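You operate a simulated robot arm through the tools that you are given. There is no shell and no other tool. Be economical: measure what you need, move in short steps, check, and stop when the job is done.

You run a simulated robot arm. Do the job below in one go: nothing can be reset, and whatever is moved stays where it is left.

Task
Fit the spacer named on the small orange card into the injector with green band; set the grey head on.
Fine: the headless one in the grey stand; oil the spacer on the pad of the can marked oil first, and shut the drawer; the other heads stay in theirs. Let nothing fall to the floor. Where these are worked on the way, their far stop is far enough and under half their travel is too little: drawer marked spacer set.

It is judged by the outcome, as a careful person would: the job done as asked, and still so three seconds after it is handed in. It fails if anything else is knocked over, pushed out of place, dropped, spilled or broken.

Robot
A 7-joint arm with a two-finger parallel gripper on a trunk, on a base that drives. Base frame: it is fixed to the floor where the robot stands at the start and does not move with it; the origin is under the middle of the robot, x ahead of it, y to its left, z up; the surface under the hand at the start is at about z = 880. Lengths are in mm, angles in degrees, forces in N, time in s.
With the tool pointing down near the work surface it reaches from about 480 to 920 mm from the robot's upright axis, wherever it stands. Its first joint turns from -115.0 to 115.0 degrees. Places, roughly: cup of the injector with green band [600, -1500, 1000]; drawer marked spacer set [800, 0, 1000]; fixture plate with white boxes [600, -900, 1000]; flat can marked oil [400, -1300, 900]; grey injector head [500, -1500, 1000]; spigot of the injector with green band [600, -1500, 1000]. Payload 3.91 kg.
The tool frame sits at the grasp point between the pads (the TCP): z along the fingers, y along the line on which they close. The tips reach 30 mm beyond it. The gripper opens to 110 mm. The fingers are 20 mm wide and 10 mm thick; the gripper's body (48 by 112 mm) begins 55 mm behind the TCP.
Orientation is that of the tool frame in the base frame, as [roll, pitch, yaw] about the fixed x, y, z axes, in that order (R = Rz(yaw) Ry(pitch) Rx(roll)). With the fingers straight down and closing along the base's y, the tool's x points along the base's -x, its y along +y and its z along -z.

Tools
- The arm moves only by the tool move_arm. Its argument "targets" is a list of rows, each a list of 6 numbers: the shift along the tool's x, y, z in units of 250 mm (1.0 is 250 mm), then the turn, a rotation vector about the tool's x, y, z in units of 60 degrees (1.0 is 60 degrees). In form: [[tx, ty, tz, wx, wy, wz], ...]. A call has 1 to 10 rows; each row is the pose to reach, as a shift and turn from the pose commanded when the call began, along the tool's axes at that moment. "hand" is the gripper command, from -1 (shut) to 1 (fully open), values between in proportion, set as the call begins (left out, the last holds). A call with a number of a shift or a turn outside -1 to 1 is refused whole. Rows are played at 5 a second. More than 50 mm and 8.6 degrees between two rows, or a gripper value outside its range, and nothing of the call is played. Where a pose cannot be reached the arm comes as near as it can. A force on the tool above 90 N (or 10 N above the force at the start of the call, whichever is more), or a blocked arm, ends the call early, and 0.2 s more pass. The fingers move at their own pace (about 153 mm/s each) and stop on an object; they squeeze with about 30 N. The grip force told is the motor's: it shows also when the fingers shut on nothing. Time passes only in rows, and 0.2 s behind the last, so rows that repeat a pose let the fingers close. It gives the time, the measured TCP pose, the force on the tool (base axes), the opening and the grip force at its end, in the units of the frame above (readings bear some noise), with the torque about the TCP (base axes, N m) and any sound that the robot's microphone picked up.
- Cameras (640 x 400 px; columns grow to the right, rows downward): "scene" is now at [221.4, 166.4, 1390.2]; the picture's right is [-0.43, -0.90, 0.00], its down [-0.50, 0.24, -0.83] and it looks along [0.75, -0.36, -0.55] (base axes); focal length 251 px, centre (320, 200). "wrist" rides on the gripper at [72, 17, -103] in the tool frame; the picture's right is [-0.23, 0.97, 0.00], its down [-0.76, -0.18, -0.62] and it looks along [-0.61, -0.14, 0.78] (tool axes); focal length 222 px, centre (320, 200). There is no depth. A picture from a camera that has moved, and an enlarged one, comes with that camera's place and axes in the base frame and with its lens.
- grab_frame(camera): a new picture of that camera. No time passes.
- lift_body(by): slides the trunk up (or, below 0, down) by that many mm; the arm and the scene camera ride with it, the base frame stays. It gives what a move gives, with no picture.
- base_move(legs): drives the robot by 1 to 6 legs, each [ahead, left, turn to the left] in mm, mm and degrees, along the robot's own axes; the way and the turn of a leg run together, so that a leg with both is an arc; at most 1500 mm and 180 degrees a leg. The arm and the cameras ride along, it lands a little off, and it stops where it bumps. It gives what a move gives.
- aim_head(pan, tilt): turns the head with the scene camera to pan (to the left, within 80 degrees either way) and tilt (down, from -29 to 69), counted from straight ahead of the robot. It gives what a move gives.
- enlarge(camera, box): a new picture of the part [left, top, right, bottom] of that camera's present view, enlarged. No time passes.
- close_job(): hands the job in; it is judged then, once.

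Go step by step. Nothing tells you exact positions but the pictures and the camera data: compare them with the known pose of the tool, close in by small moves and look again before you grip or let go. The budget is 120 turns and 98 pictures, counting those below and the enlarged ones. Unless the task says otherwise, let go and move clear before handing in, and close with one line.

The tools are called after "Request:" as name(argument=value, ...) on one line, values as JSON. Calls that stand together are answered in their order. move_arm: Moves the arm, as the interface text tells. Its arguments: {"type":"object","properties":{"targets":{"type":"array"},"hand":{"type":"number"}},"required":["targets"]} The other tools are called the same way: lift_body (by) slides the trunk up or down; base_move (legs) drives the base; aim_head (pan, tilt) turns the head that bears the scene camera; grab_frame (camera) takes a picture; enlarge (camera, box) takes an enlarged picture of a part of a camera's view; close_job () hands the job in.

At the start:

```text
t: 0.0
eef_pos: [522.5, 68.4, 1186.1]
tcp_rot: [180.0, 0.0, 180.0]
force: [-0.4, -0.9, -0.1]
ft_torque: [-0.02, 0.0, 0.01]
grip_width: 110.1
finger_force: 0.1
trunk travel left (down, up): [-725.0, 265.0]
robot x, y, heading: [2.4, 1.0, -0.0]
head pan, tilt: [-25.5, 33.4]
```

scene: 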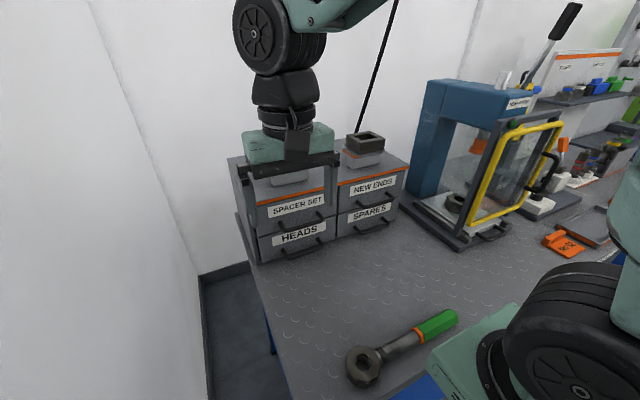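
wrist: 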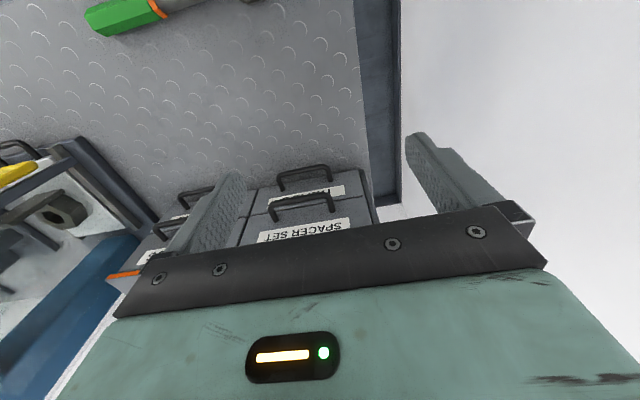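

I see the drawer block (SPACER SET top left) ahead, a press, and an orange card further right. I'll look around to the right first.

Request:
aim_head(pan=-60, tilt=30)

Request:
grab_frame(camera="scene")

```text
t: 1.0
eef_pos: [523.8, 68.5, 1186.3]
tcp_rot: [179.9, 0.0, -180.0]
force: [0.3, -0.1, 0.1]
ft_torque: [-0.02, 0.01, -0.02]
grip_width: 110.2
finger_force: 0.1
trunk travel left (down, up): [-725.0, 265.0]
robot x, y, heading: [0.9, -0.8, -0.0]
head pan, tilt: [-60.0, 30.0]
```

```text
95 pictures are left
camera scene: at [186.4, 126.3, 1395.5], right [-0.87, -0.5, 0.0], down [-0.25, 0.43, -0.87], along [0.43, -0.75, -0.5], focal length 251 px, centre (320, 200)
```

scene: 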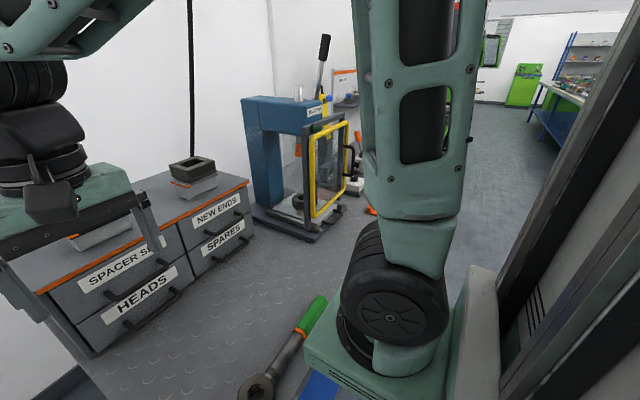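

The arm hides the right-hand side, so I'll back off a little and drive right along the bench to see the other stations.

Request:
base_move(legs=[[-250, 0, 0], [0, -1100, 0]])

Request:
aim_head(pan=-10, tilt=30)

Request:
grab_frame(camera="scene")

```text
t: 8.0
eef_pos: [259.1, -1044.0, 1186.3]
tcp_rot: [-180.0, 0.0, 178.1]
force: [0.2, 0.2, -0.5]
ft_torque: [-0.02, 0.0, 0.02]
grip_width: 110.0
finger_force: 0.2
trunk travel left (down, up): [-725.0, 265.0]
robot x, y, heading: [-265.0, -1094.8, -1.8]
head pan, tilt: [-60.0, 30.0]
```

```text
t: 9.2
eef_pos: [258.6, -1044.0, 1186.6]
tcp_rot: [-180.0, 0.1, 178.1]
force: [-0.9, -0.3, 0.1]
ft_torque: [0.0, 0.01, 0.01]
grip_width: 110.0
finger_force: 0.0
trunk travel left (down, up): [-725.0, 265.0]
robot x, y, heading: [-266.2, -1094.9, -1.7]
head pan, tilt: [-10.0, 30.0]
```

```text
94 pictures are left
camera scene: at [-29.9, -914.2, 1395.5], right [-0.21, -0.98, 0.0], down [-0.49, 0.1, -0.87], along [0.85, -0.18, -0.5], focal length 251 px, centre (320, 200)
```

scene: 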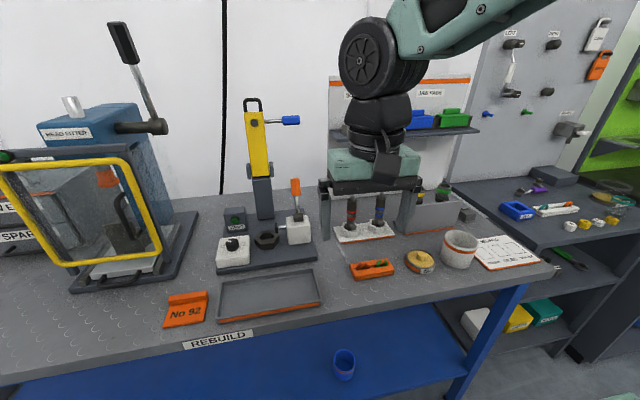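

The card reads "No 92" and the oil can, injectors, fixture and trays are in view. I'll enlarge the parts.

Request:
enlarge(camera="scene", box=[320, 160, 560, 310])

Request:
enlarge(camera="scene", box=[150, 190, 340, 330])

```text
2.67 times, centred on (440, 235) of scene
camera zoom: at [-29.9, -914.2, 1395.5], right [-0.21, -0.98, 0.0], down [-0.49, 0.1, -0.87], along [0.85, -0.18, -0.5], focal length 669 px, centre (0, 107)
```

zoom: 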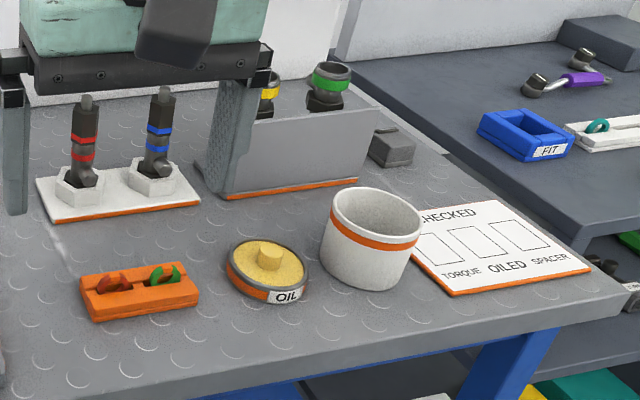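

```text
2.86 times, centred on (245, 260) of scene
camera zoom: at [-29.9, -914.2, 1395.5], right [-0.21, -0.98, 0.0], down [-0.49, 0.1, -0.87], along [0.85, -0.18, -0.5], focal length 717 px, centre (534, 29)
```

zoom: 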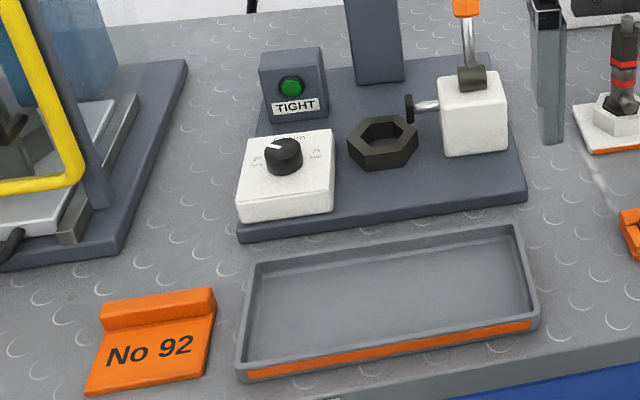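

Target stand holds yellow- and green-banded injectors behind the gripper; I'll drive further right for an unobstructed view.

Request:
base_move(legs=[[0, -350, 1.7]])

Request:
aim_head(pan=5, tilt=35)

Request:
grab_frame(camera="scene")

Request:
grab_frame(camera="wrist")

```text
t: 11.5
eef_pos: [251.0, -1376.2, 1187.4]
tcp_rot: [179.9, 0.0, 179.9]
force: [-0.1, -0.7, 0.3]
ft_torque: [0.02, 0.0, 0.0]
grip_width: 110.0
finger_force: 0.1
trunk travel left (down, up): [-725.0, 265.0]
robot x, y, heading: [-272.8, -1442.7, -0.2]
head pan, tilt: [-10.0, 30.0]
```

```text
t: 12.2
eef_pos: [251.0, -1377.9, 1186.7]
tcp_rot: [180.0, 0.0, 179.9]
force: [0.6, -0.5, 0.1]
ft_torque: [0.0, 0.01, 0.03]
grip_width: 109.8
finger_force: 0.1
trunk travel left (down, up): [-725.0, 265.0]
robot x, y, heading: [-271.7, -1444.5, -0.1]
head pan, tilt: [5.0, 35.0]
```

```text
91 pictures are left
camera scene: at [-43.0, -1231.3, 1387.7], right [0.09, -1.0, 0.0], down [-0.57, -0.05, -0.82], along [0.82, 0.07, -0.57], focal length 251 px, centre (320, 200)
```

scene: 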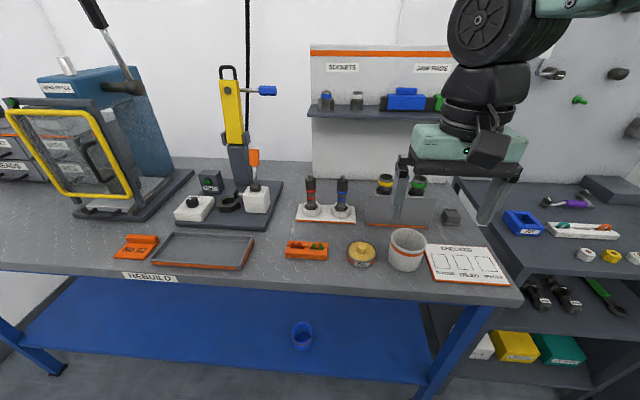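

```text
90 pictures are left
camera wrist: at [178.6, -1358.8, 1289.7], right [0.23, 0.97, 0.0], down [0.76, -0.18, 0.62], along [0.61, -0.14, -0.78], focal length 222 px, centre (320, 200)
```

wrist: 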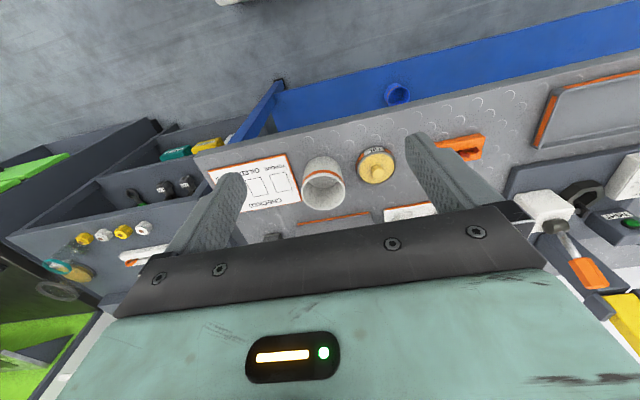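

I'll enlarge the injector group.

Request:
enlarge(camera="scene", box=[340, 150, 500, 250])

Request:
enlarge(camera="scene", box=[500, 170, 640, 280])

```text
4.00 times, centred on (420, 200) of scene
camera zoom: at [-43.0, -1231.3, 1387.7], right [0.09, -1.0, 0.0], down [-0.57, -0.05, -0.82], along [0.82, 0.07, -0.57], focal length 1004 px, centre (-80, 200)
```

zoom: 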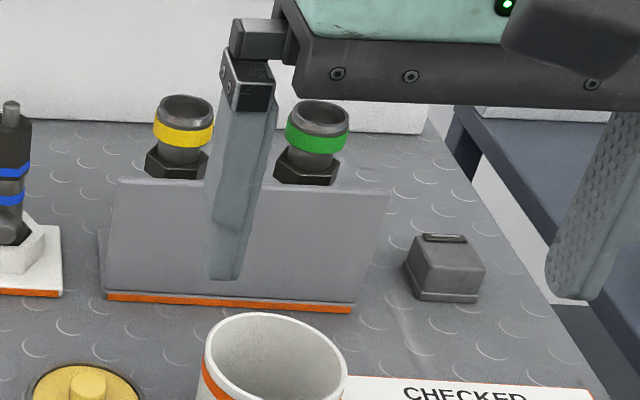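

```text
3.64 times, centred on (570, 225) of scene
camera zoom: at [-43.0, -1231.3, 1387.7], right [0.09, -1.0, 0.0], down [-0.57, -0.05, -0.82], along [0.82, 0.07, -0.57], focal length 912 px, centre (-589, 109)
```

zoom: 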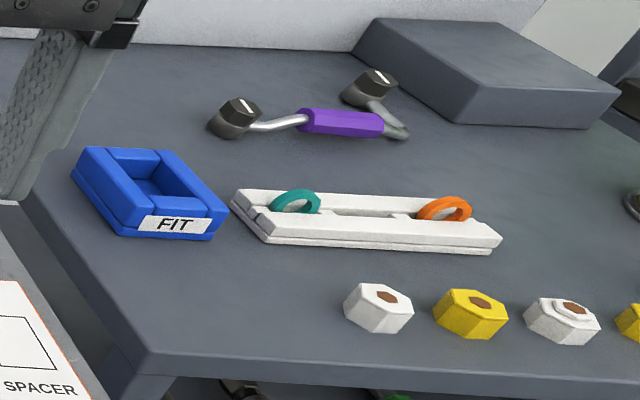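

I'll raise the trunk and shift right to look down into the stand, mug and surroundings.

Request:
lift_body(by=250)

Request:
base_move(legs=[[150, -450, 0]])

Request:
aim_head(pan=10, tilt=48)

Request:
grab_frame(camera="scene")

```text
t: 14.8
eef_pos: [251.2, -1376.3, 1436.9]
tcp_rot: [180.0, -0.1, 179.9]
force: [-0.3, 0.0, 0.4]
ft_torque: [0.02, 0.02, -0.03]
grip_width: 109.8
finger_force: 0.0
trunk travel left (down, up): [-975.0, 15.0]
robot x, y, heading: [-267.9, -1442.2, -0.2]
head pan, tilt: [5.0, 35.0]
```

```text
t: 17.7
eef_pos: [402.0, -1823.1, 1436.6]
tcp_rot: [180.0, 0.1, -179.2]
force: [-0.2, 0.4, -0.1]
ft_torque: [0.02, -0.01, -0.02]
grip_width: 110.2
finger_force: 0.1
trunk travel left (down, up): [-975.0, 15.0]
robot x, y, heading: [-119.1, -1900.9, 1.0]
head pan, tilt: [5.0, 35.0]
```

```text
t: 18.4
eef_pos: [400.4, -1824.1, 1436.1]
tcp_rot: [-179.9, -0.1, -179.0]
force: [0.3, 0.0, 0.3]
ft_torque: [0.0, 0.02, 0.0]
grip_width: 109.9
finger_force: 0.1
trunk travel left (down, up): [-975.0, 15.0]
robot x, y, heading: [-117.8, -1900.7, 0.8]
head pan, tilt: [10.0, 48.0]
```

```text
87 pictures are left
camera scene: at [95.2, -1678.2, 1618.7], right [0.19, -0.98, 0.0], down [-0.73, -0.14, -0.67], along [0.66, 0.13, -0.74], focal length 251 px, centre (320, 200)
```

scene: 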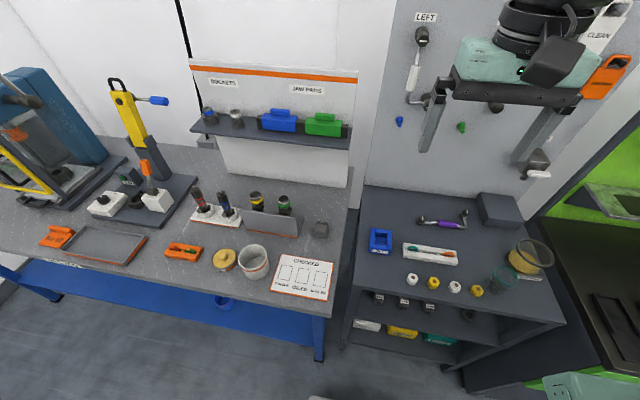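

Request:
enlarge(camera="scene", box=[180, 180, 350, 300])

Request:
enlarge(camera="scene", box=[240, 185, 340, 245])

```text
3.33 times, centred on (265, 240) of scene
camera zoom: at [95.2, -1678.2, 1618.7], right [0.19, -0.98, 0.0], down [-0.73, -0.14, -0.67], along [0.66, 0.13, -0.74], focal length 836 px, centre (503, 67)
```

zoom: 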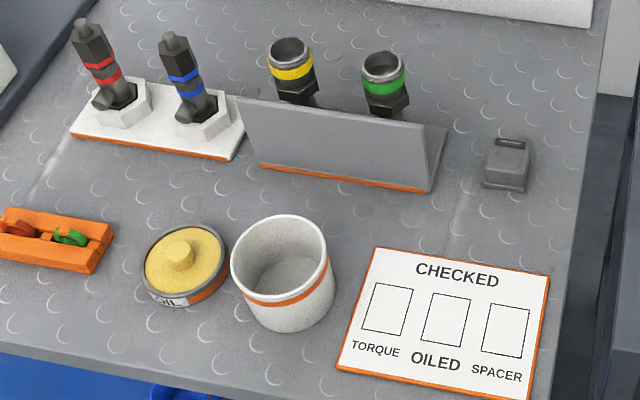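

```text
6.40 times, centred on (290, 215) of scene
camera zoom: at [95.2, -1678.2, 1618.7], right [0.19, -0.98, 0.0], down [-0.73, -0.14, -0.67], along [0.66, 0.13, -0.74], focal length 1606 px, centre (512, 104)
```

zoom: 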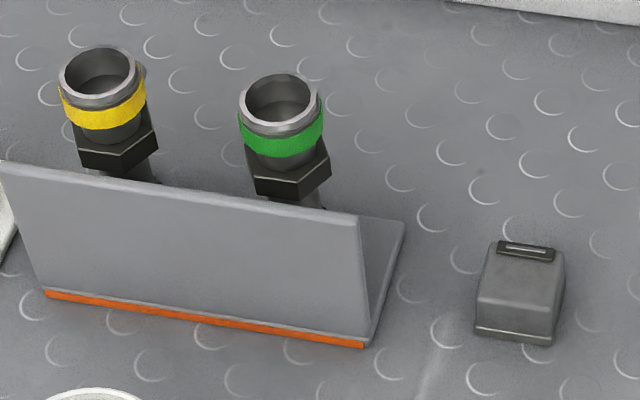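

The likely grey head is the small grey block right of the stand at about (600, -1585). I'll bring the wrist camera over it to verify.

Request:
base_move(legs=[[0, 310, -0.8]])

Request:
lift_body(by=-270)

Request:
grab_frame(camera="wrist")

Request:
aim_head(pan=-10, tilt=45)

Request:
grab_frame(camera="scene")

```text
t: 20.5
eef_pos: [400.6, -1519.9, 1436.1]
tcp_rot: [180.0, 0.0, 180.0]
force: [1.0, -0.5, -0.1]
ft_torque: [0.01, -0.02, 0.03]
grip_width: 110.2
finger_force: 0.1
trunk travel left (down, up): [-975.0, 15.0]
robot x, y, heading: [-126.1, -1586.8, 0.2]
head pan, tilt: [10.0, 48.0]
```

```text
t: 23.3
eef_pos: [401.1, -1519.2, 1166.3]
tcp_rot: [179.9, 0.0, 180.0]
force: [0.4, 0.4, -1.0]
ft_torque: [0.02, 0.0, -0.03]
grip_width: 109.9
finger_force: 0.2
trunk travel left (down, up): [-705.0, 285.0]
robot x, y, heading: [-122.3, -1590.4, 0.0]
head pan, tilt: [10.0, 48.0]
```

```text
84 pictures are left
camera wrist: at [328.1, -1502.3, 1269.8], right [0.23, 0.97, 0.0], down [0.76, -0.18, 0.62], along [0.61, -0.14, -0.78], focal length 222 px, centre (320, 200)
```

wrist: 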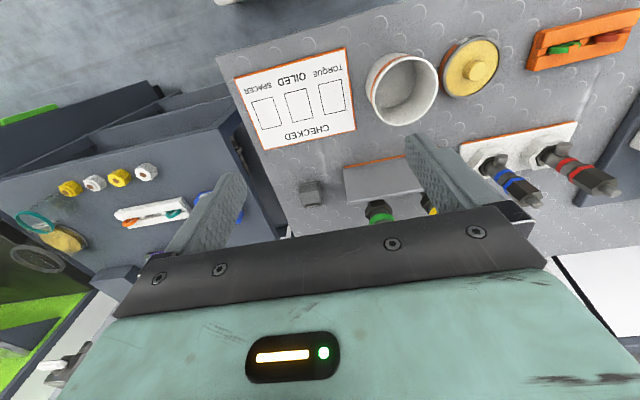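

```text
t: 24.1
eef_pos: [400.7, -1519.6, 1166.6]
tcp_rot: [-180.0, 0.0, -180.0]
force: [0.0, -0.9, -0.9]
ft_torque: [-0.05, 0.01, 0.02]
grip_width: 109.8
finger_force: 0.1
trunk travel left (down, up): [-705.0, 285.0]
robot x, y, heading: [-118.2, -1585.2, -0.1]
head pan, tilt: [-10.0, 45.0]
```

```text
83 pictures are left
camera scene: at [98.8, -1396.6, 1352.9], right [-0.17, -0.98, 0.0], down [-0.7, 0.12, -0.71], along [0.7, -0.12, -0.71], focal length 251 px, centre (320, 200)
```

scene: 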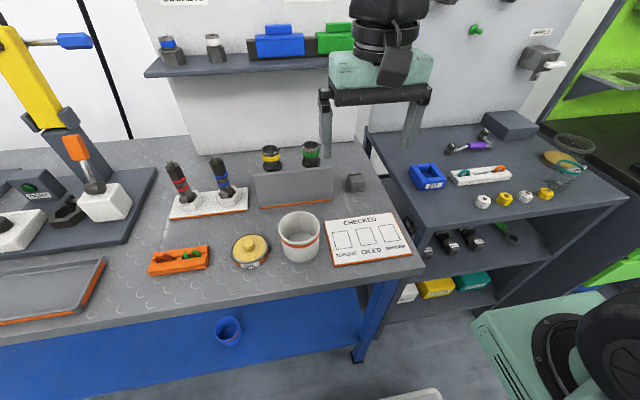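

Request:
enlarge(camera="scene", box=[230, 125, 390, 225])

Request:
enlarge(camera="scene", box=[140, 230, 240, 290])

```text
4.00 times, centred on (310, 175) of scene
camera zoom: at [98.8, -1396.6, 1352.9], right [-0.17, -0.98, 0.0], down [-0.7, 0.12, -0.71], along [0.7, -0.12, -0.71], focal length 1004 px, centre (360, 300)
```

zoom: 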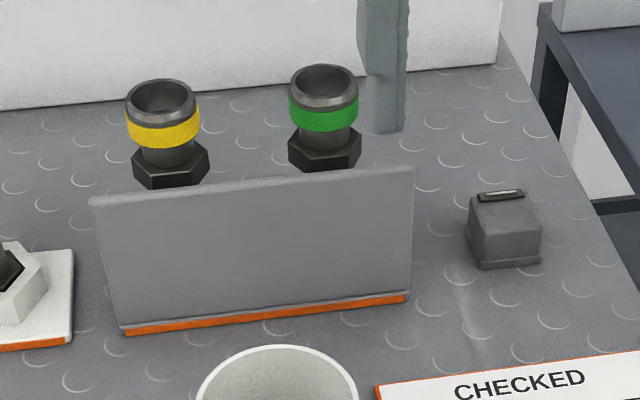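

```text
6.40 times, centred on (190, 260) of scene
camera zoom: at [98.8, -1396.6, 1352.9], right [-0.17, -0.98, 0.0], down [-0.7, 0.12, -0.71], along [0.7, -0.12, -0.71], focal length 1606 px, centre (1152, -184)
```

zoom: 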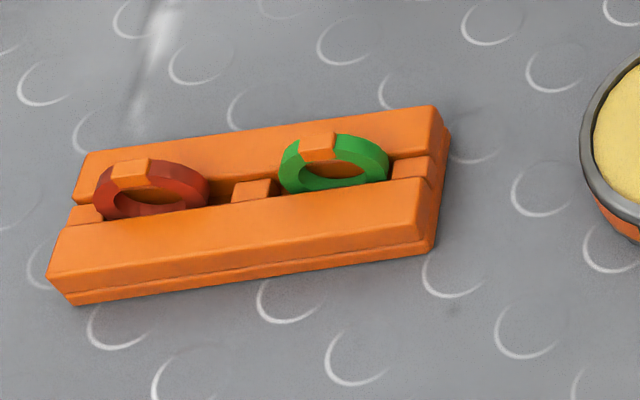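

The head looks like that ~49 mm grey block; the injector's cup rim is ~41 mm wide. Now back to the drawers to fetch No 92.

Request:
base_move(legs=[[-150, 0, 0], [0, 1500, 0], [0, 90, 0]])

Request:
aim_head(pan=-10, tilt=30)

Request:
grab_frame(camera="scene")

Request:
grab_frame(camera="wrist")

```text
t: 33.2
eef_pos: [216.8, 72.9, 1166.6]
tcp_rot: [179.9, 0.0, -178.4]
force: [0.4, -0.4, -0.1]
ft_torque: [0.03, 0.02, 0.03]
grip_width: 110.1
finger_force: 0.1
trunk travel left (down, up): [-705.0, 285.0]
robot x, y, heading: [-306.0, -5.4, 1.7]
head pan, tilt: [-10.0, 45.0]
```

```text
t: 34.0
eef_pos: [217.4, 73.8, 1166.9]
tcp_rot: [-180.0, 0.0, -178.4]
force: [0.3, 0.4, -1.2]
ft_torque: [0.0, -0.01, -0.02]
grip_width: 110.1
finger_force: 0.1
trunk travel left (down, up): [-705.0, 285.0]
robot x, y, heading: [-302.3, -7.8, 1.7]
head pan, tilt: [-10.0, 30.0]
```

```text
80 pictures are left
camera scene: at [-79.1, 185.8, 1375.4], right [-0.15, -0.99, 0.0], down [-0.5, 0.07, -0.87], along [0.86, -0.13, -0.5], focal length 251 px, centre (320, 200)
```

scene: 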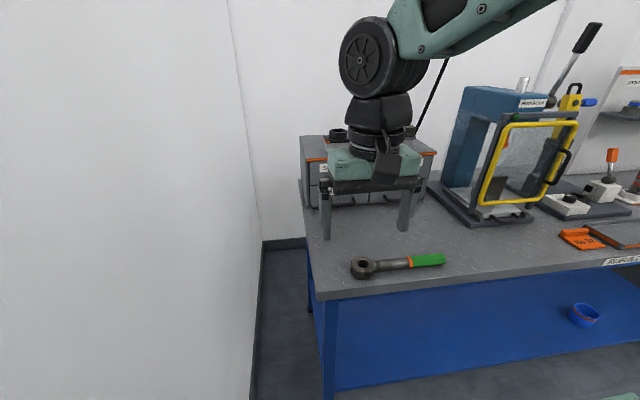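

```text
79 pictures are left
camera wrist: at [144.3, 88.2, 1269.7], right [0.2, 0.98, 0.0], down [0.77, -0.16, 0.62], along [0.61, -0.12, -0.78], focal length 222 px, centre (320, 200)
```

wrist: 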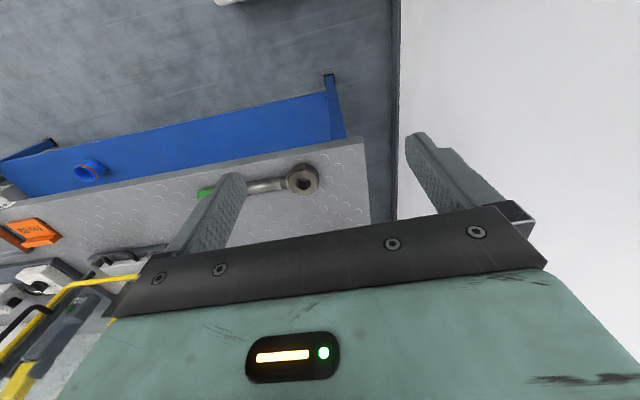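

I'll go near the original stand with the gripper shifted right, to see the drawer handles clearly.

Request:
base_move(legs=[[200, -230, -1.7]])

Request:
aim_head(pan=-5, tilt=35)

Request:
grab_frame(camera="scene")

Request:
grab_frame(camera="wrist")

```text
t: 36.0
eef_pos: [427.2, -163.9, 1166.6]
tcp_rot: [-180.0, 0.0, 180.0]
force: [-0.3, 0.3, -0.6]
ft_torque: [0.02, -0.02, -0.01]
grip_width: 109.9
finger_force: 0.1
trunk travel left (down, up): [-705.0, 285.0]
robot x, y, heading: [-97.2, -231.2, 0.3]
head pan, tilt: [-10.0, 30.0]
```

```text
t: 36.7
eef_pos: [426.5, -165.0, 1166.4]
tcp_rot: [-180.0, 0.0, 179.9]
force: [-0.7, 0.5, -0.6]
ft_torque: [-0.03, -0.04, 0.01]
grip_width: 109.9
finger_force: 0.2
trunk travel left (down, up): [-705.0, 285.0]
robot x, y, heading: [-97.0, -232.7, -0.1]
head pan, tilt: [-5.0, 35.0]
```

```text
78 pictures are left
camera scene: at [132.6, -35.9, 1367.7], right [-0.09, -1.0, 0.0], down [-0.57, 0.05, -0.82], along [0.82, -0.07, -0.57], focal length 251 px, centre (320, 200)
```

scene: 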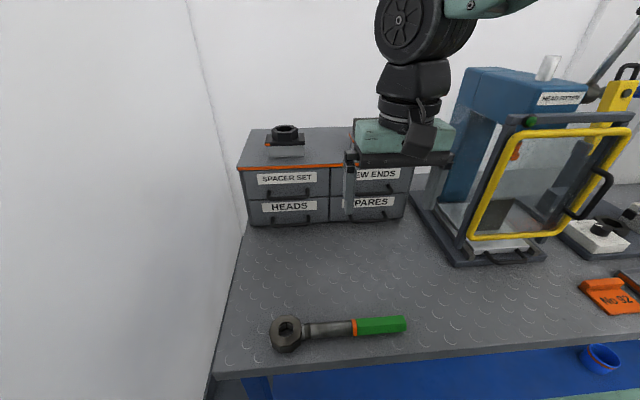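

```text
77 pictures are left
camera wrist: at [354.4, -147.7, 1269.8], right [0.23, 0.97, 0.0], down [0.76, -0.18, 0.62], along [0.61, -0.14, -0.78], focal length 222 px, centre (320, 200)
```

wrist: 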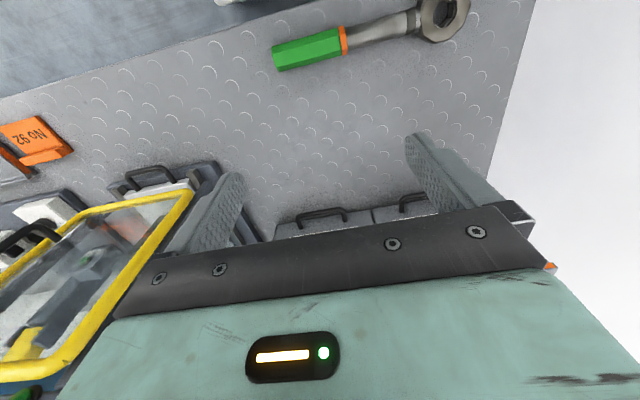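

Request:
enlarge(camera="scene", box=[230, 115, 358, 235])

```text
3.33 times, centred on (294, 175) of scene
camera zoom: at [132.6, -35.9, 1367.7], right [-0.09, -1.0, 0.0], down [-0.57, 0.05, -0.82], along [0.82, -0.07, -0.57], focal length 836 px, centre (407, 283)
```

zoom: 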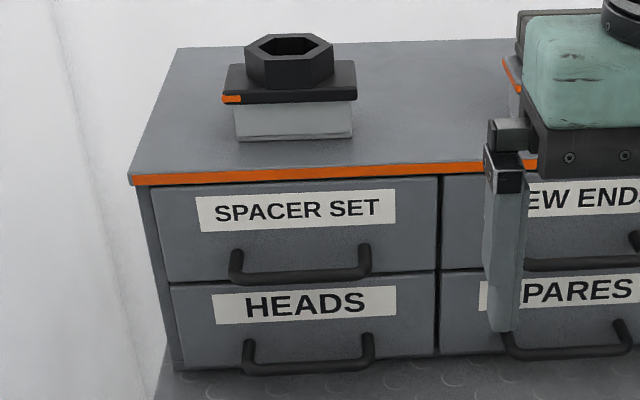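

The SPACER SET handle bar is at roughly (680, 0, 997), about 100 mm wide. I'll turn the gripper to point forward with fingers above/below the bar.

Request:
move_arm(targets=[[0, 0, 0, 0.072, -0.072, -0.072], [0, 0, 0, 0.144, -0.144, -0.144], [0, 0, 0, 0.216, -0.216, -0.216], [0, 0, 0, 0.288, -0.288, -0.288], [0, 0, 0, 0.36, -0.36, -0.36], [0, 0, 0, 0.432, -0.432, -0.432], [0, 0, 0, 0.505, -0.505, -0.505], [0, 0, 0, 0.577, -0.577, -0.577]], hand=-0.1)

Request:
move_arm(targets=[[0, 0, 0, 0.072, -0.072, -0.072], [0, 0, 0, 0.144, -0.144, -0.144], [0, 0, 0, 0.216, -0.216, -0.216], [0, 0, 0, 0.288, -0.288, -0.288], [0, 0, 0, 0.36, -0.36, -0.36], [0, 0, 0, 0.432, -0.432, -0.432], [0, 0, 0, 0.505, -0.505, -0.505], [0, 0, 0, 0.577, -0.577, -0.577]])

Request:
grab_frame(camera="wrist")

Request:
grab_frame(camera="scene")

```text
t: 38.5
eef_pos: [427.3, -165.1, 1167.6]
tcp_rot: [-134.9, 19.5, -134.9]
force: [-0.4, 0.8, 0.2]
ft_torque: [0.01, 0.02, 0.02]
grip_width: 49.4
finger_force: 0.0
trunk travel left (down, up): [-705.0, 285.0]
robot x, y, heading: [-98.9, -228.5, 0.2]
head pan, tilt: [-5.0, 35.0]
```

```text
t: 40.3
eef_pos: [453.6, -103.6, 1176.9]
tcp_rot: [-90.1, 0.0, -90.1]
force: [-0.7, -0.1, 0.9]
ft_torque: [0.02, 0.02, 0.0]
grip_width: 49.5
finger_force: 0.1
out of reach, approached as far as the arm can: row 5, 6, 7, 8
trunk travel left (down, up): [-705.0, 285.0]
robot x, y, heading: [-97.6, -231.1, -0.3]
head pan, tilt: [-5.0, 35.0]
```

```text
75 pictures are left
camera wrist: at [348.5, -176.1, 1159.9], right [0.0, 0.23, -0.97], down [-0.62, 0.76, 0.18], along [0.78, 0.61, 0.14], focal length 222 px, centre (320, 200)
```

wrist: 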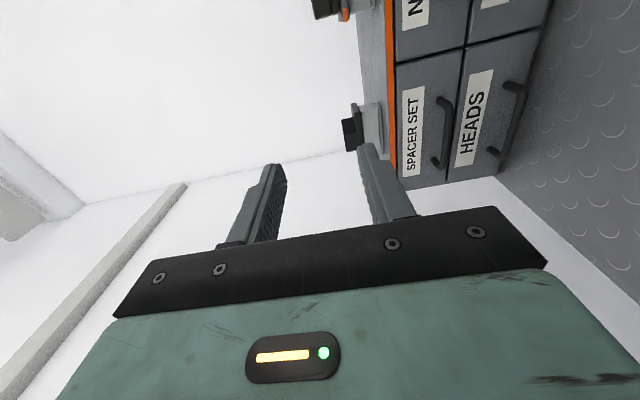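

```text
74 pictures are left
camera scene: at [132.3, -36.1, 1367.8], right [-0.09, -1.0, 0.0], down [-0.57, 0.05, -0.82], along [0.82, -0.07, -0.57], focal length 251 px, centre (320, 200)
```

scene: 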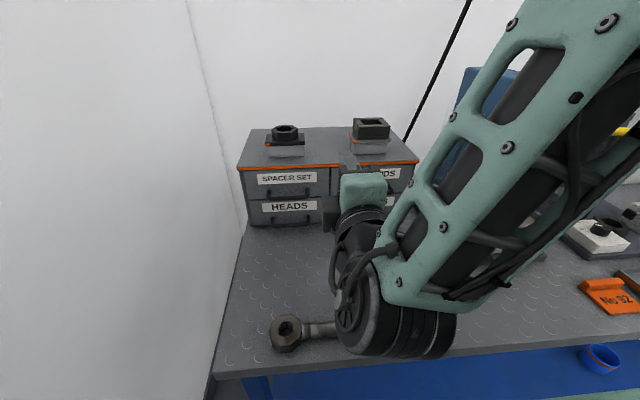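

I'll pitch the tool 30° downward (so the wrist clears the wrench on the bench), then shift the base left to line up with the handle.

Request:
move_arm(targets=[[0, 0, 0.1, -0.125, 0, 0], [0, 0, 0.2, -0.25, 0, 0], [0, 0, 0.3, -0.375, 0, 0], [0, 0, 0.35, -0.5, 0, 0]], hand=-0.4)

Request:
base_move(legs=[[0, 104, 0]])

Request:
grab_frame(camera="wrist")

```text
t: 41.3
eef_pos: [540.4, -104.1, 1176.1]
tcp_rot: [-120.0, 0.2, -89.9]
force: [-0.1, -0.9, 0.3]
ft_torque: [0.02, 0.01, -0.01]
grip_width: 33.0
finger_force: 0.1
trunk travel left (down, up): [-705.0, 285.0]
robot x, y, heading: [-95.3, -234.5, -0.2]
head pan, tilt: [-5.0, 35.0]
```

```text
t: 42.4
eef_pos: [540.2, -5.2, 1176.4]
tcp_rot: [-120.1, 0.0, -90.3]
force: [0.4, 0.6, -0.4]
ft_torque: [-0.05, 0.03, 0.03]
grip_width: 32.8
finger_force: 0.0
trunk travel left (down, up): [-705.0, 285.0]
robot x, y, heading: [-94.7, -131.0, -0.1]
head pan, tilt: [-5.0, 35.0]
```

```text
73 pictures are left
camera wrist: at [441.9, -77.0, 1213.4], right [-0.49, 0.23, -0.84], down [-0.45, 0.76, 0.47], along [0.75, 0.6, -0.27], focal length 222 px, centre (320, 200)
```

wrist: 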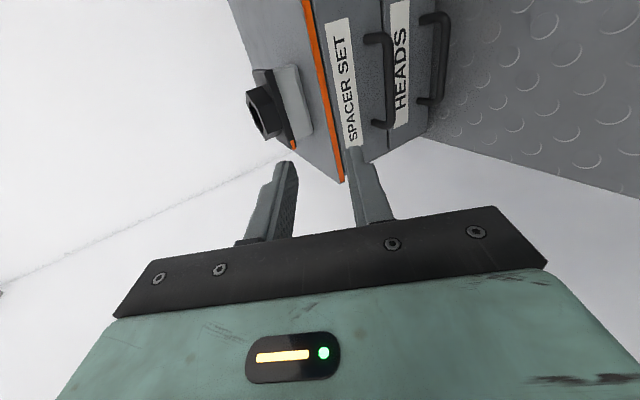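

Triangulated bar ≈ (670, -3, 1004). I'll lower and line up about 80 mm short of it.

Request:
lift_body(by=-128)

Request:
move_arm(targets=[[0, -0.05, 0.088, 0, 0, 0], [0, -0.1, 0.176, 0, 0, 0], [0, -0.1, 0.176, 0, 0, 0]])

Request:
grab_frame(camera="wrist")

Request:
grab_frame(camera="scene")

```text
t: 44.0
eef_pos: [540.1, -4.8, 1049.2]
tcp_rot: [-120.0, 0.0, -90.2]
force: [0.0, 0.5, -0.2]
ft_torque: [0.02, -0.01, 0.0]
grip_width: 32.7
finger_force: 0.1
trunk travel left (down, up): [-577.0, 413.0]
robot x, y, heading: [-92.5, -132.5, 0.0]
head pan, tilt: [-5.0, 35.0]
```

```text
t: 44.8
eef_pos: [590.8, -5.5, 1048.4]
tcp_rot: [-120.1, 0.1, -90.3]
force: [-0.9, -0.1, 0.7]
ft_torque: [0.02, 0.05, 0.0]
grip_width: 33.0
finger_force: 0.0
trunk travel left (down, up): [-577.0, 413.0]
robot x, y, heading: [-92.7, -130.0, -0.3]
head pan, tilt: [-5.0, 35.0]
```

```text
72 pictures are left
camera wrist: at [492.8, -77.6, 1084.4], right [-0.49, 0.23, -0.84], down [-0.45, 0.76, 0.47], along [0.75, 0.6, -0.27], focal length 222 px, centre (320, 200)
```

wrist: 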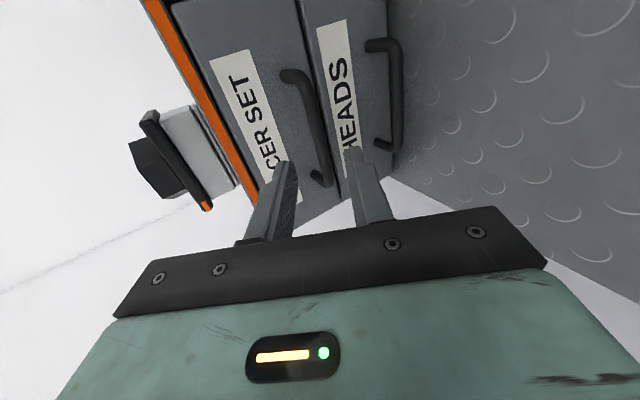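

```text
71 pictures are left
camera scene: at [133.1, 66.0, 1239.7], right [-0.09, -1.0, 0.0], down [-0.57, 0.05, -0.82], along [0.82, -0.07, -0.57], focal length 251 px, centre (320, 200)
```

scene: 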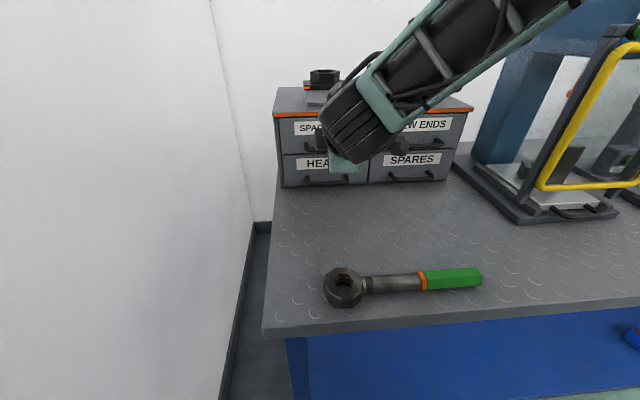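

The bar lies right on the approach line. Advance 78 mm then close.

Request:
move_arm(targets=[[0, 0, 0.1, 0, 0, 0], [0, 0, 0.2, 0, 0, 0], [0, 0, 0.31, 0, 0, 0]])

Request:
grab_frame(camera="wrist")

```text
t: 45.6
eef_pos: [656.0, -5.9, 1008.5]
tcp_rot: [-120.0, 0.0, -90.1]
force: [-20.4, -6.1, 10.1]
ft_torque: [0.04, -0.49, -0.18]
grip_width: 31.8
finger_force: 0.1
trunk travel left (down, up): [-577.0, 413.0]
robot x, y, heading: [-95.0, -132.7, 0.1]
head pan, tilt: [-5.0, 35.0]
```

```text
70 pictures are left
camera wrist: at [558.3, -78.2, 1046.1], right [-0.49, 0.23, -0.84], down [-0.45, 0.76, 0.47], along [0.75, 0.6, -0.27], focal length 222 px, centre (320, 200)
```

wrist: 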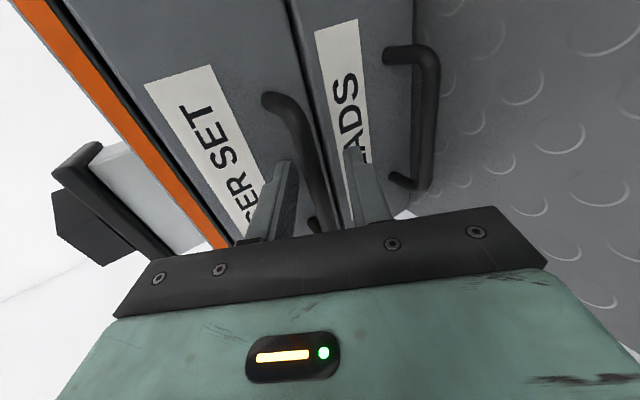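

Light contact with the drawer face, with the bar between the fingers. Back off slightly and close.

Request:
move_arm(targets=[[0, 0, -0.024, 0, 0, 0], [0, 0, -0.024, 0, 0, 0], [0, 0, -0.024, 0, 0, 0]], hand=-1)

```text
t: 46.4
eef_pos: [652.7, -6.4, 1010.4]
tcp_rot: [-120.3, 0.0, -90.2]
force: [2.4, -1.7, -3.6]
ft_torque: [-0.34, -0.02, 0.01]
grip_width: 10.8
finger_force: 45.2
trunk travel left (down, up): [-577.0, 413.0]
robot x, y, heading: [-101.8, -124.5, -0.1]
head pan, tilt: [-5.0, 35.0]
```

Handle gripped (10.8 mm). Pull along -x.

Request:
move_arm(targets=[[0, 0.04, -0.0693, 0, 0, 0], [0, 0.08, -0.1386, 0, 0, 0], [0, 0.12, -0.208, 0, 0, 0], [0, 0.16, -0.277, 0, 0, 0], [0, 0.2, -0.346, 0, 0, 0], [0, 0.24, -0.416, 0, 0, 0]])

Request:
grab_frame(camera="scene")

```text
t: 47.8
eef_pos: [531.4, -6.0, 1010.1]
tcp_rot: [-120.3, -0.2, -90.2]
force: [0.3, -19.9, -11.8]
ft_torque: [-0.21, 0.04, 0.35]
grip_width: 10.7
finger_force: 45.0
trunk travel left (down, up): [-577.0, 413.0]
robot x, y, heading: [-95.3, -132.6, 0.1]
head pan, tilt: [-5.0, 35.0]
```

```text
69 pictures are left
camera scene: at [133.7, 65.0, 1239.5], right [-0.09, -1.0, 0.0], down [-0.57, 0.05, -0.82], along [0.82, -0.07, -0.57], focal length 251 px, centre (320, 200)
```

scene: 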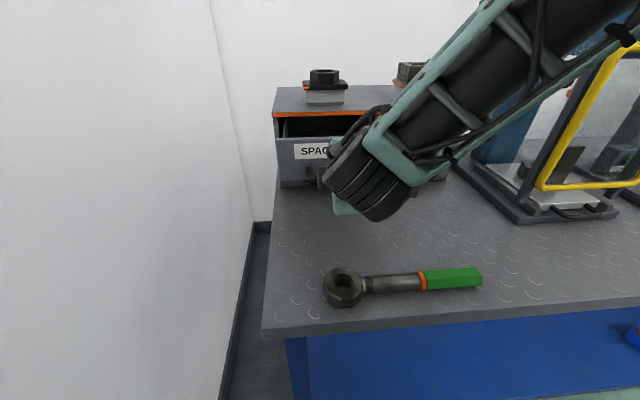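

The drawer follows. Pull on to find its stop.

Request:
move_arm(targets=[[0, 0.03, -0.052, 0, 0, 0], [0, 0.06, -0.104, 0, 0, 0], [0, 0.09, -0.156, 0, 0, 0], [0, 0.12, -0.208, 0, 0, 0], [0, 0.15, -0.26, 0, 0, 0]])

Request:
grab_frame(camera="scene")

```text
t: 49.0
eef_pos: [458.9, -5.0, 1010.4]
tcp_rot: [-120.3, 0.0, -90.2]
force: [0.4, -22.5, -30.8]
ft_torque: [-0.29, 0.03, -0.11]
grip_width: 10.7
finger_force: 45.0
trunk travel left (down, up): [-577.0, 413.0]
robot x, y, heading: [-99.3, -133.1, 0.3]
head pan, tilt: [-5.0, 35.0]
```

```text
68 pictures are left
camera scene: at [134.0, 65.1, 1239.5], right [-0.09, -1.0, 0.0], down [-0.57, 0.05, -0.82], along [0.82, -0.07, -0.57], focal length 251 px, centre (320, 200)
```

scene: 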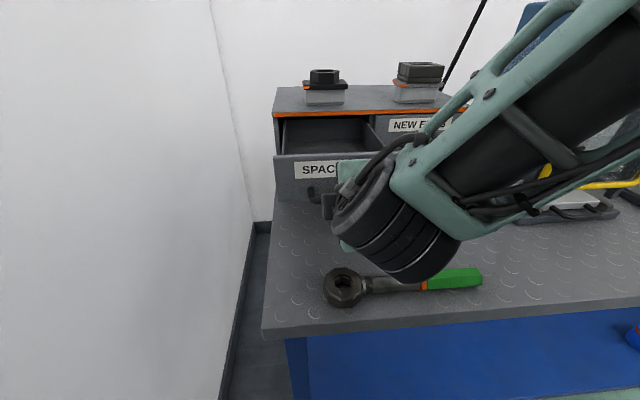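

Request:
move_arm(targets=[[0, 0.02, -0.035, 0, 0, 0], [0, 0.04, -0.07, 0, 0, 0], [0, 0.06, -0.104, 0, 0, 0], [0, 0.08, -0.139, 0, 0, 0]])

Request:
enlarge(camera="scene", box=[250, 60, 470, 320])

```text
t: 50.1
eef_pos: [425.3, -2.7, 1021.2]
tcp_rot: [-118.3, 0.4, -90.3]
force: [15.2, 1.1, 6.9]
ft_torque: [-0.68, -0.3, 0.74]
grip_width: 10.6
finger_force: 44.5
trunk travel left (down, up): [-577.0, 413.0]
robot x, y, heading: [-97.3, -132.9, 0.2]
head pan, tilt: [-5.0, 35.0]
stopped in row 4: the force on the tool passed its limit at 92 N (the readings are from after the stop); the commanded pose is now the measured one
```

```text
1.54 times, centred on (360, 190) of scene
camera zoom: at [134.6, 66.3, 1239.3], right [-0.09, -1.0, 0.0], down [-0.57, 0.05, -0.82], along [0.82, -0.07, -0.57], focal length 386 px, centre (258, 215)
```

zoom: 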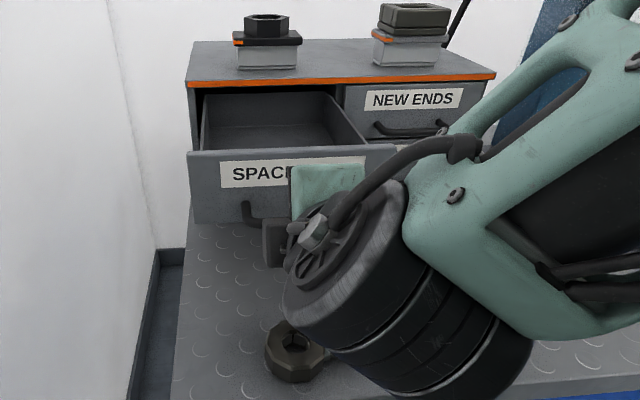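

The drawer hit its stop after ~228 mm. Release the bar and back off with the base, then look inside.

Request:
move_arm(targets=[[0, 0, 0, 0, 0, 0], [0, 0, 0, 0, 0, 0]], hand=-0.4)

Request:
base_move(legs=[[-200, 0, 0]])

Request:
lift_body(by=300)

Request:
aim_head(pan=0, tilt=45)

Request:
grab_frame(camera="scene")

```text
t: 50.7
eef_pos: [423.5, -2.5, 1021.1]
tcp_rot: [-118.5, 0.3, -90.4]
force: [0.3, 0.3, -0.2]
ft_torque: [0.01, 0.01, -0.02]
grip_width: 33.0
finger_force: 0.0
trunk travel left (down, up): [-577.0, 413.0]
robot x, y, heading: [-98.6, -129.1, 0.1]
head pan, tilt: [-5.0, 35.0]
```

```text
t: 52.3
eef_pos: [228.7, -3.0, 1021.7]
tcp_rot: [-118.5, 0.4, -90.6]
force: [0.4, 0.2, -1.0]
ft_torque: [-0.03, 0.0, -0.01]
grip_width: 32.6
finger_force: 0.0
trunk travel left (down, up): [-577.0, 413.0]
robot x, y, heading: [-291.4, -131.0, -0.4]
head pan, tilt: [-5.0, 35.0]
```

```text
t: 55.3
eef_pos: [227.2, -3.8, 1321.7]
tcp_rot: [-118.5, 0.4, -90.5]
force: [0.3, 0.2, -1.3]
ft_torque: [0.01, 0.0, -0.01]
grip_width: 33.4
finger_force: 0.0
trunk travel left (down, up): [-877.0, 113.0]
robot x, y, heading: [-290.2, -130.1, 0.1]
head pan, tilt: [-5.0, 35.0]
```

```text
t: 56.0
eef_pos: [228.9, -2.9, 1322.1]
tcp_rot: [-118.6, 0.4, -90.5]
force: [-0.3, -0.2, -0.2]
ft_torque: [-0.02, -0.03, 0.01]
grip_width: 33.1
finger_force: 0.1
trunk travel left (down, up): [-877.0, 113.0]
robot x, y, heading: [-290.3, -133.4, -0.2]
head pan, tilt: [0.0, 45.0]
```

```text
66 pictures are left
camera scene: at [-67.3, 74.2, 1524.9], right [0.0, -1.0, 0.0], down [-0.71, 0.0, -0.71], along [0.71, 0.0, -0.71], focal length 251 px, centre (320, 200)
```

scene: 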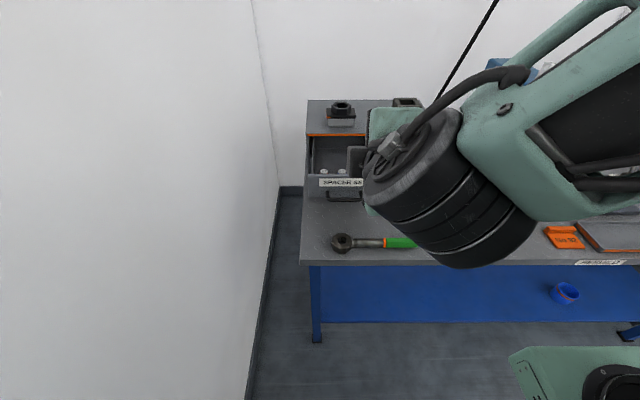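

Small white spacers are visible in the drawer. Point the gripper down again to free the view and use the wrist camera.

Request:
move_arm(targets=[[0, 0, 0, -0.125, 0, 0], [0, 0, 0, -0.25, 0, 0], [0, 0, 0, -0.375, 0, 0], [0, 0, 0, -0.5, 0, 0], [0, 0, 0, -0.625, 0, 0], [0, 0, 0, -0.75, 0, 0], [0, 0, 0, -0.875, 0, 0], [0, 0, 0, -1, 0, 0]], hand=0.2)

Request:
grab_frame(camera="scene")

```text
t: 57.8
eef_pos: [227.9, -2.6, 1322.2]
tcp_rot: [-178.6, 0.5, -90.4]
force: [0.2, -0.3, 0.5]
ft_torque: [-0.02, -0.01, 0.05]
grip_width: 65.9
finger_force: 0.0
trunk travel left (down, up): [-877.0, 113.0]
robot x, y, heading: [-288.5, -127.8, -0.1]
head pan, tilt: [0.0, 45.0]
```

```text
65 pictures are left
camera scene: at [-67.6, 74.1, 1524.9], right [0.0, -1.0, 0.0], down [-0.71, 0.0, -0.71], along [0.71, 0.0, -0.71], focal length 251 px, centre (320, 200)
```

scene: 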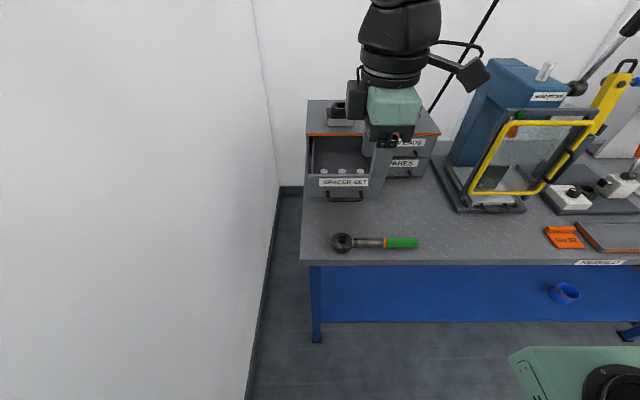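

Spacers lie in a row near x≈580, y≈+64, 5, -57. Drive up and look with the wrist camera.

Request:
base_move(legs=[[270, 0, 0]])

Request:
lift_body(by=-130)

Request:
grab_frame(camera="wrist")

Request:
aim_head(pan=0, tilt=40)

Request:
grab_frame(camera="scene")

```text
t: 59.7
eef_pos: [493.8, -0.7, 1321.9]
tcp_rot: [-178.5, 0.4, -90.3]
force: [0.1, 0.4, 0.1]
ft_torque: [-0.02, 0.0, 0.01]
grip_width: 66.0
finger_force: 0.0
trunk travel left (down, up): [-877.0, 113.0]
robot x, y, heading: [-26.0, -128.0, -0.0]
head pan, tilt: [0.0, 45.0]
```

```text
t: 61.3
eef_pos: [493.3, -1.7, 1192.2]
tcp_rot: [-178.6, 0.4, -90.3]
force: [0.3, -0.2, -0.3]
ft_torque: [-0.01, 0.01, -0.01]
grip_width: 66.0
finger_force: 0.0
trunk travel left (down, up): [-747.0, 243.0]
robot x, y, heading: [-24.6, -130.8, -0.1]
head pan, tilt: [0.0, 45.0]
```

```text
64 pictures are left
camera wrist: at [474.1, -74.0, 1293.9], right [-0.97, 0.23, -0.02], down [0.16, 0.76, 0.63], along [0.17, 0.61, -0.77], focal length 222 px, centre (320, 200)
```

wrist: 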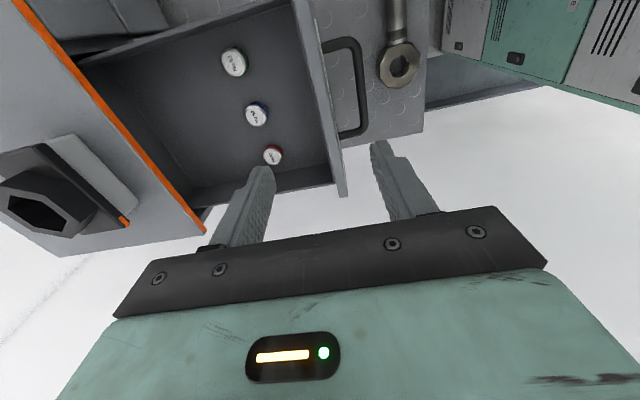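

```text
t: 61.9
eef_pos: [494.7, 0.4, 1190.8]
tcp_rot: [-178.6, 0.4, -90.4]
force: [0.8, -0.1, 0.1]
ft_torque: [-0.03, 0.01, -0.01]
grip_width: 65.8
finger_force: 0.0
trunk travel left (down, up): [-747.0, 243.0]
robot x, y, heading: [-26.9, -128.7, 0.0]
head pan, tilt: [0.0, 40.0]
```

```text
63 pictures are left
camera scene: at [201.4, 74.6, 1402.1], right [0.0, -1.0, 0.0], down [-0.64, 0.0, -0.77], along [0.77, 0.0, -0.64], focal length 251 px, centre (320, 200)
```

scene: 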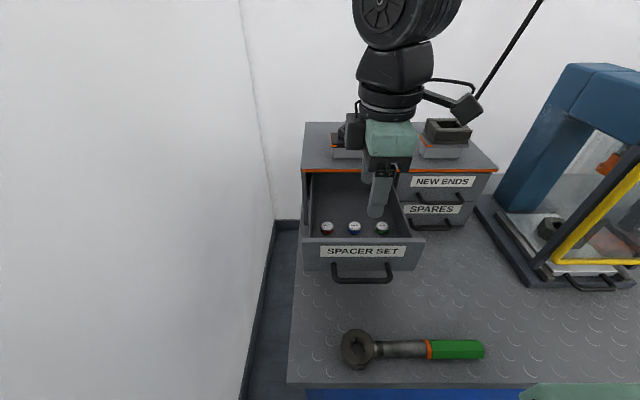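

Request:
enlarge(camera="wrist", box=[210, 40, 300, 175])

Request:
enlarge(camera="scene", box=[305, 205, 405, 265])

```text
2.96 times, centred on (255, 108) of wrist
camera zoom: at [474.1, -74.0, 1293.9], right [-0.97, 0.23, -0.02], down [0.16, 0.76, 0.63], along [0.17, 0.61, -0.77], focal length 658 px, centre (513, 474)
```

zoom: 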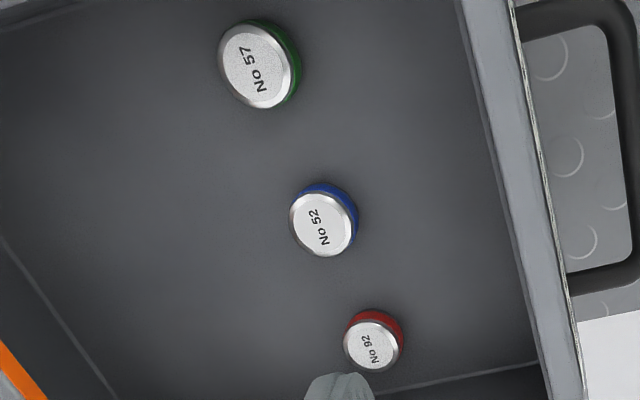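

```text
6.40 times, centred on (355, 235) of scene
camera zoom: at [201.4, 74.6, 1402.1], right [0.0, -1.0, 0.0], down [-0.64, 0.0, -0.77], along [0.77, 0.0, -0.64], focal length 1606 px, centre (96, -24)
```

zoom: 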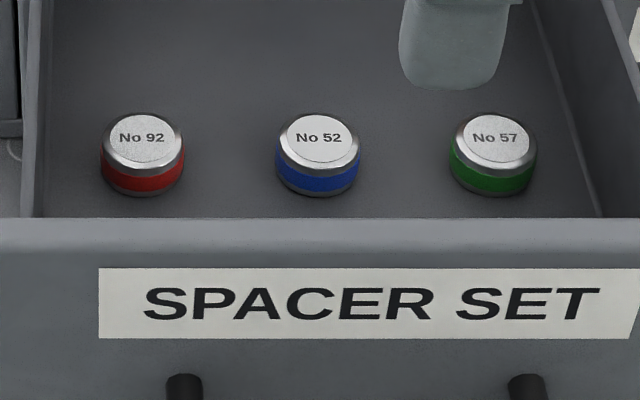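

No 92 (red) is the left one, top at about (581, 57, 1015), ~26 mm wide. I'll hover above it.

Request:
move_arm(targets=[[-0.057, -0.087, 0, -0.023, 0, 0], [-0.114, -0.174, 0, -0.023, 0, 0], [-0.171, -0.261, 0.1, -0.023, 0, 0], [-0.228, -0.348, 0.2, -0.023, 0, 0], [-0.228, -0.348, 0.33, -0.023, 0, 0], [-0.228, -0.348, 0.33, -0.023, 0, 0]], hand=-0.09)

Request:
grab_frame(camera="wrist")

Request:
enlarge(camera="scene", box=[285, 150, 425, 260])

```text
t: 63.3
eef_pos: [585.4, 56.9, 1111.0]
tcp_rot: [-179.8, 0.6, -90.3]
force: [0.8, 0.7, -0.7]
ft_torque: [-0.01, 0.0, 0.0]
grip_width: 50.1
finger_force: 0.1
trunk travel left (down, up): [-747.0, 243.0]
robot x, y, heading: [-26.8, -128.4, -0.0]
head pan, tilt: [0.0, 40.0]
```

```text
60 pictures are left
camera wrist: at [566.6, -16.5, 1213.0], right [-0.97, 0.23, 0.0], down [0.18, 0.76, 0.63], along [0.15, 0.61, -0.78], focal length 222 px, centre (320, 200)
```

wrist: 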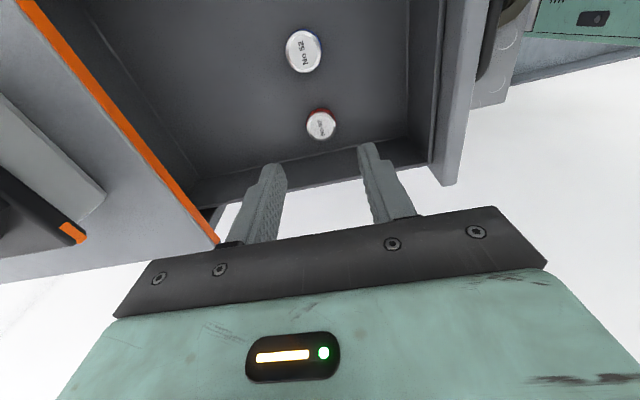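

```text
3.64 times, centred on (355, 205) of scene
camera zoom: at [201.3, 74.6, 1402.1], right [0.0, -1.0, 0.0], down [-0.64, 0.0, -0.77], along [0.77, 0.0, -0.64], focal length 912 px, centre (193, 182)
```

zoom: 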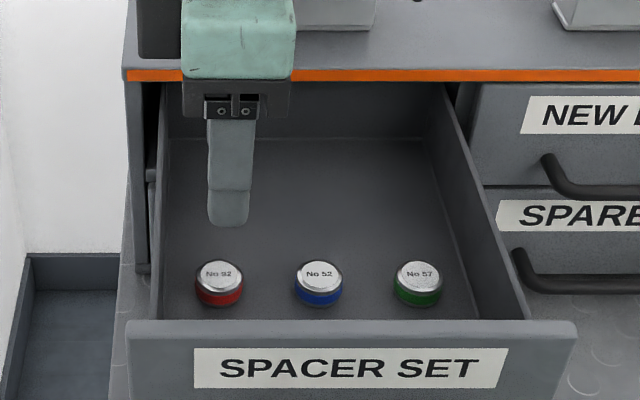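

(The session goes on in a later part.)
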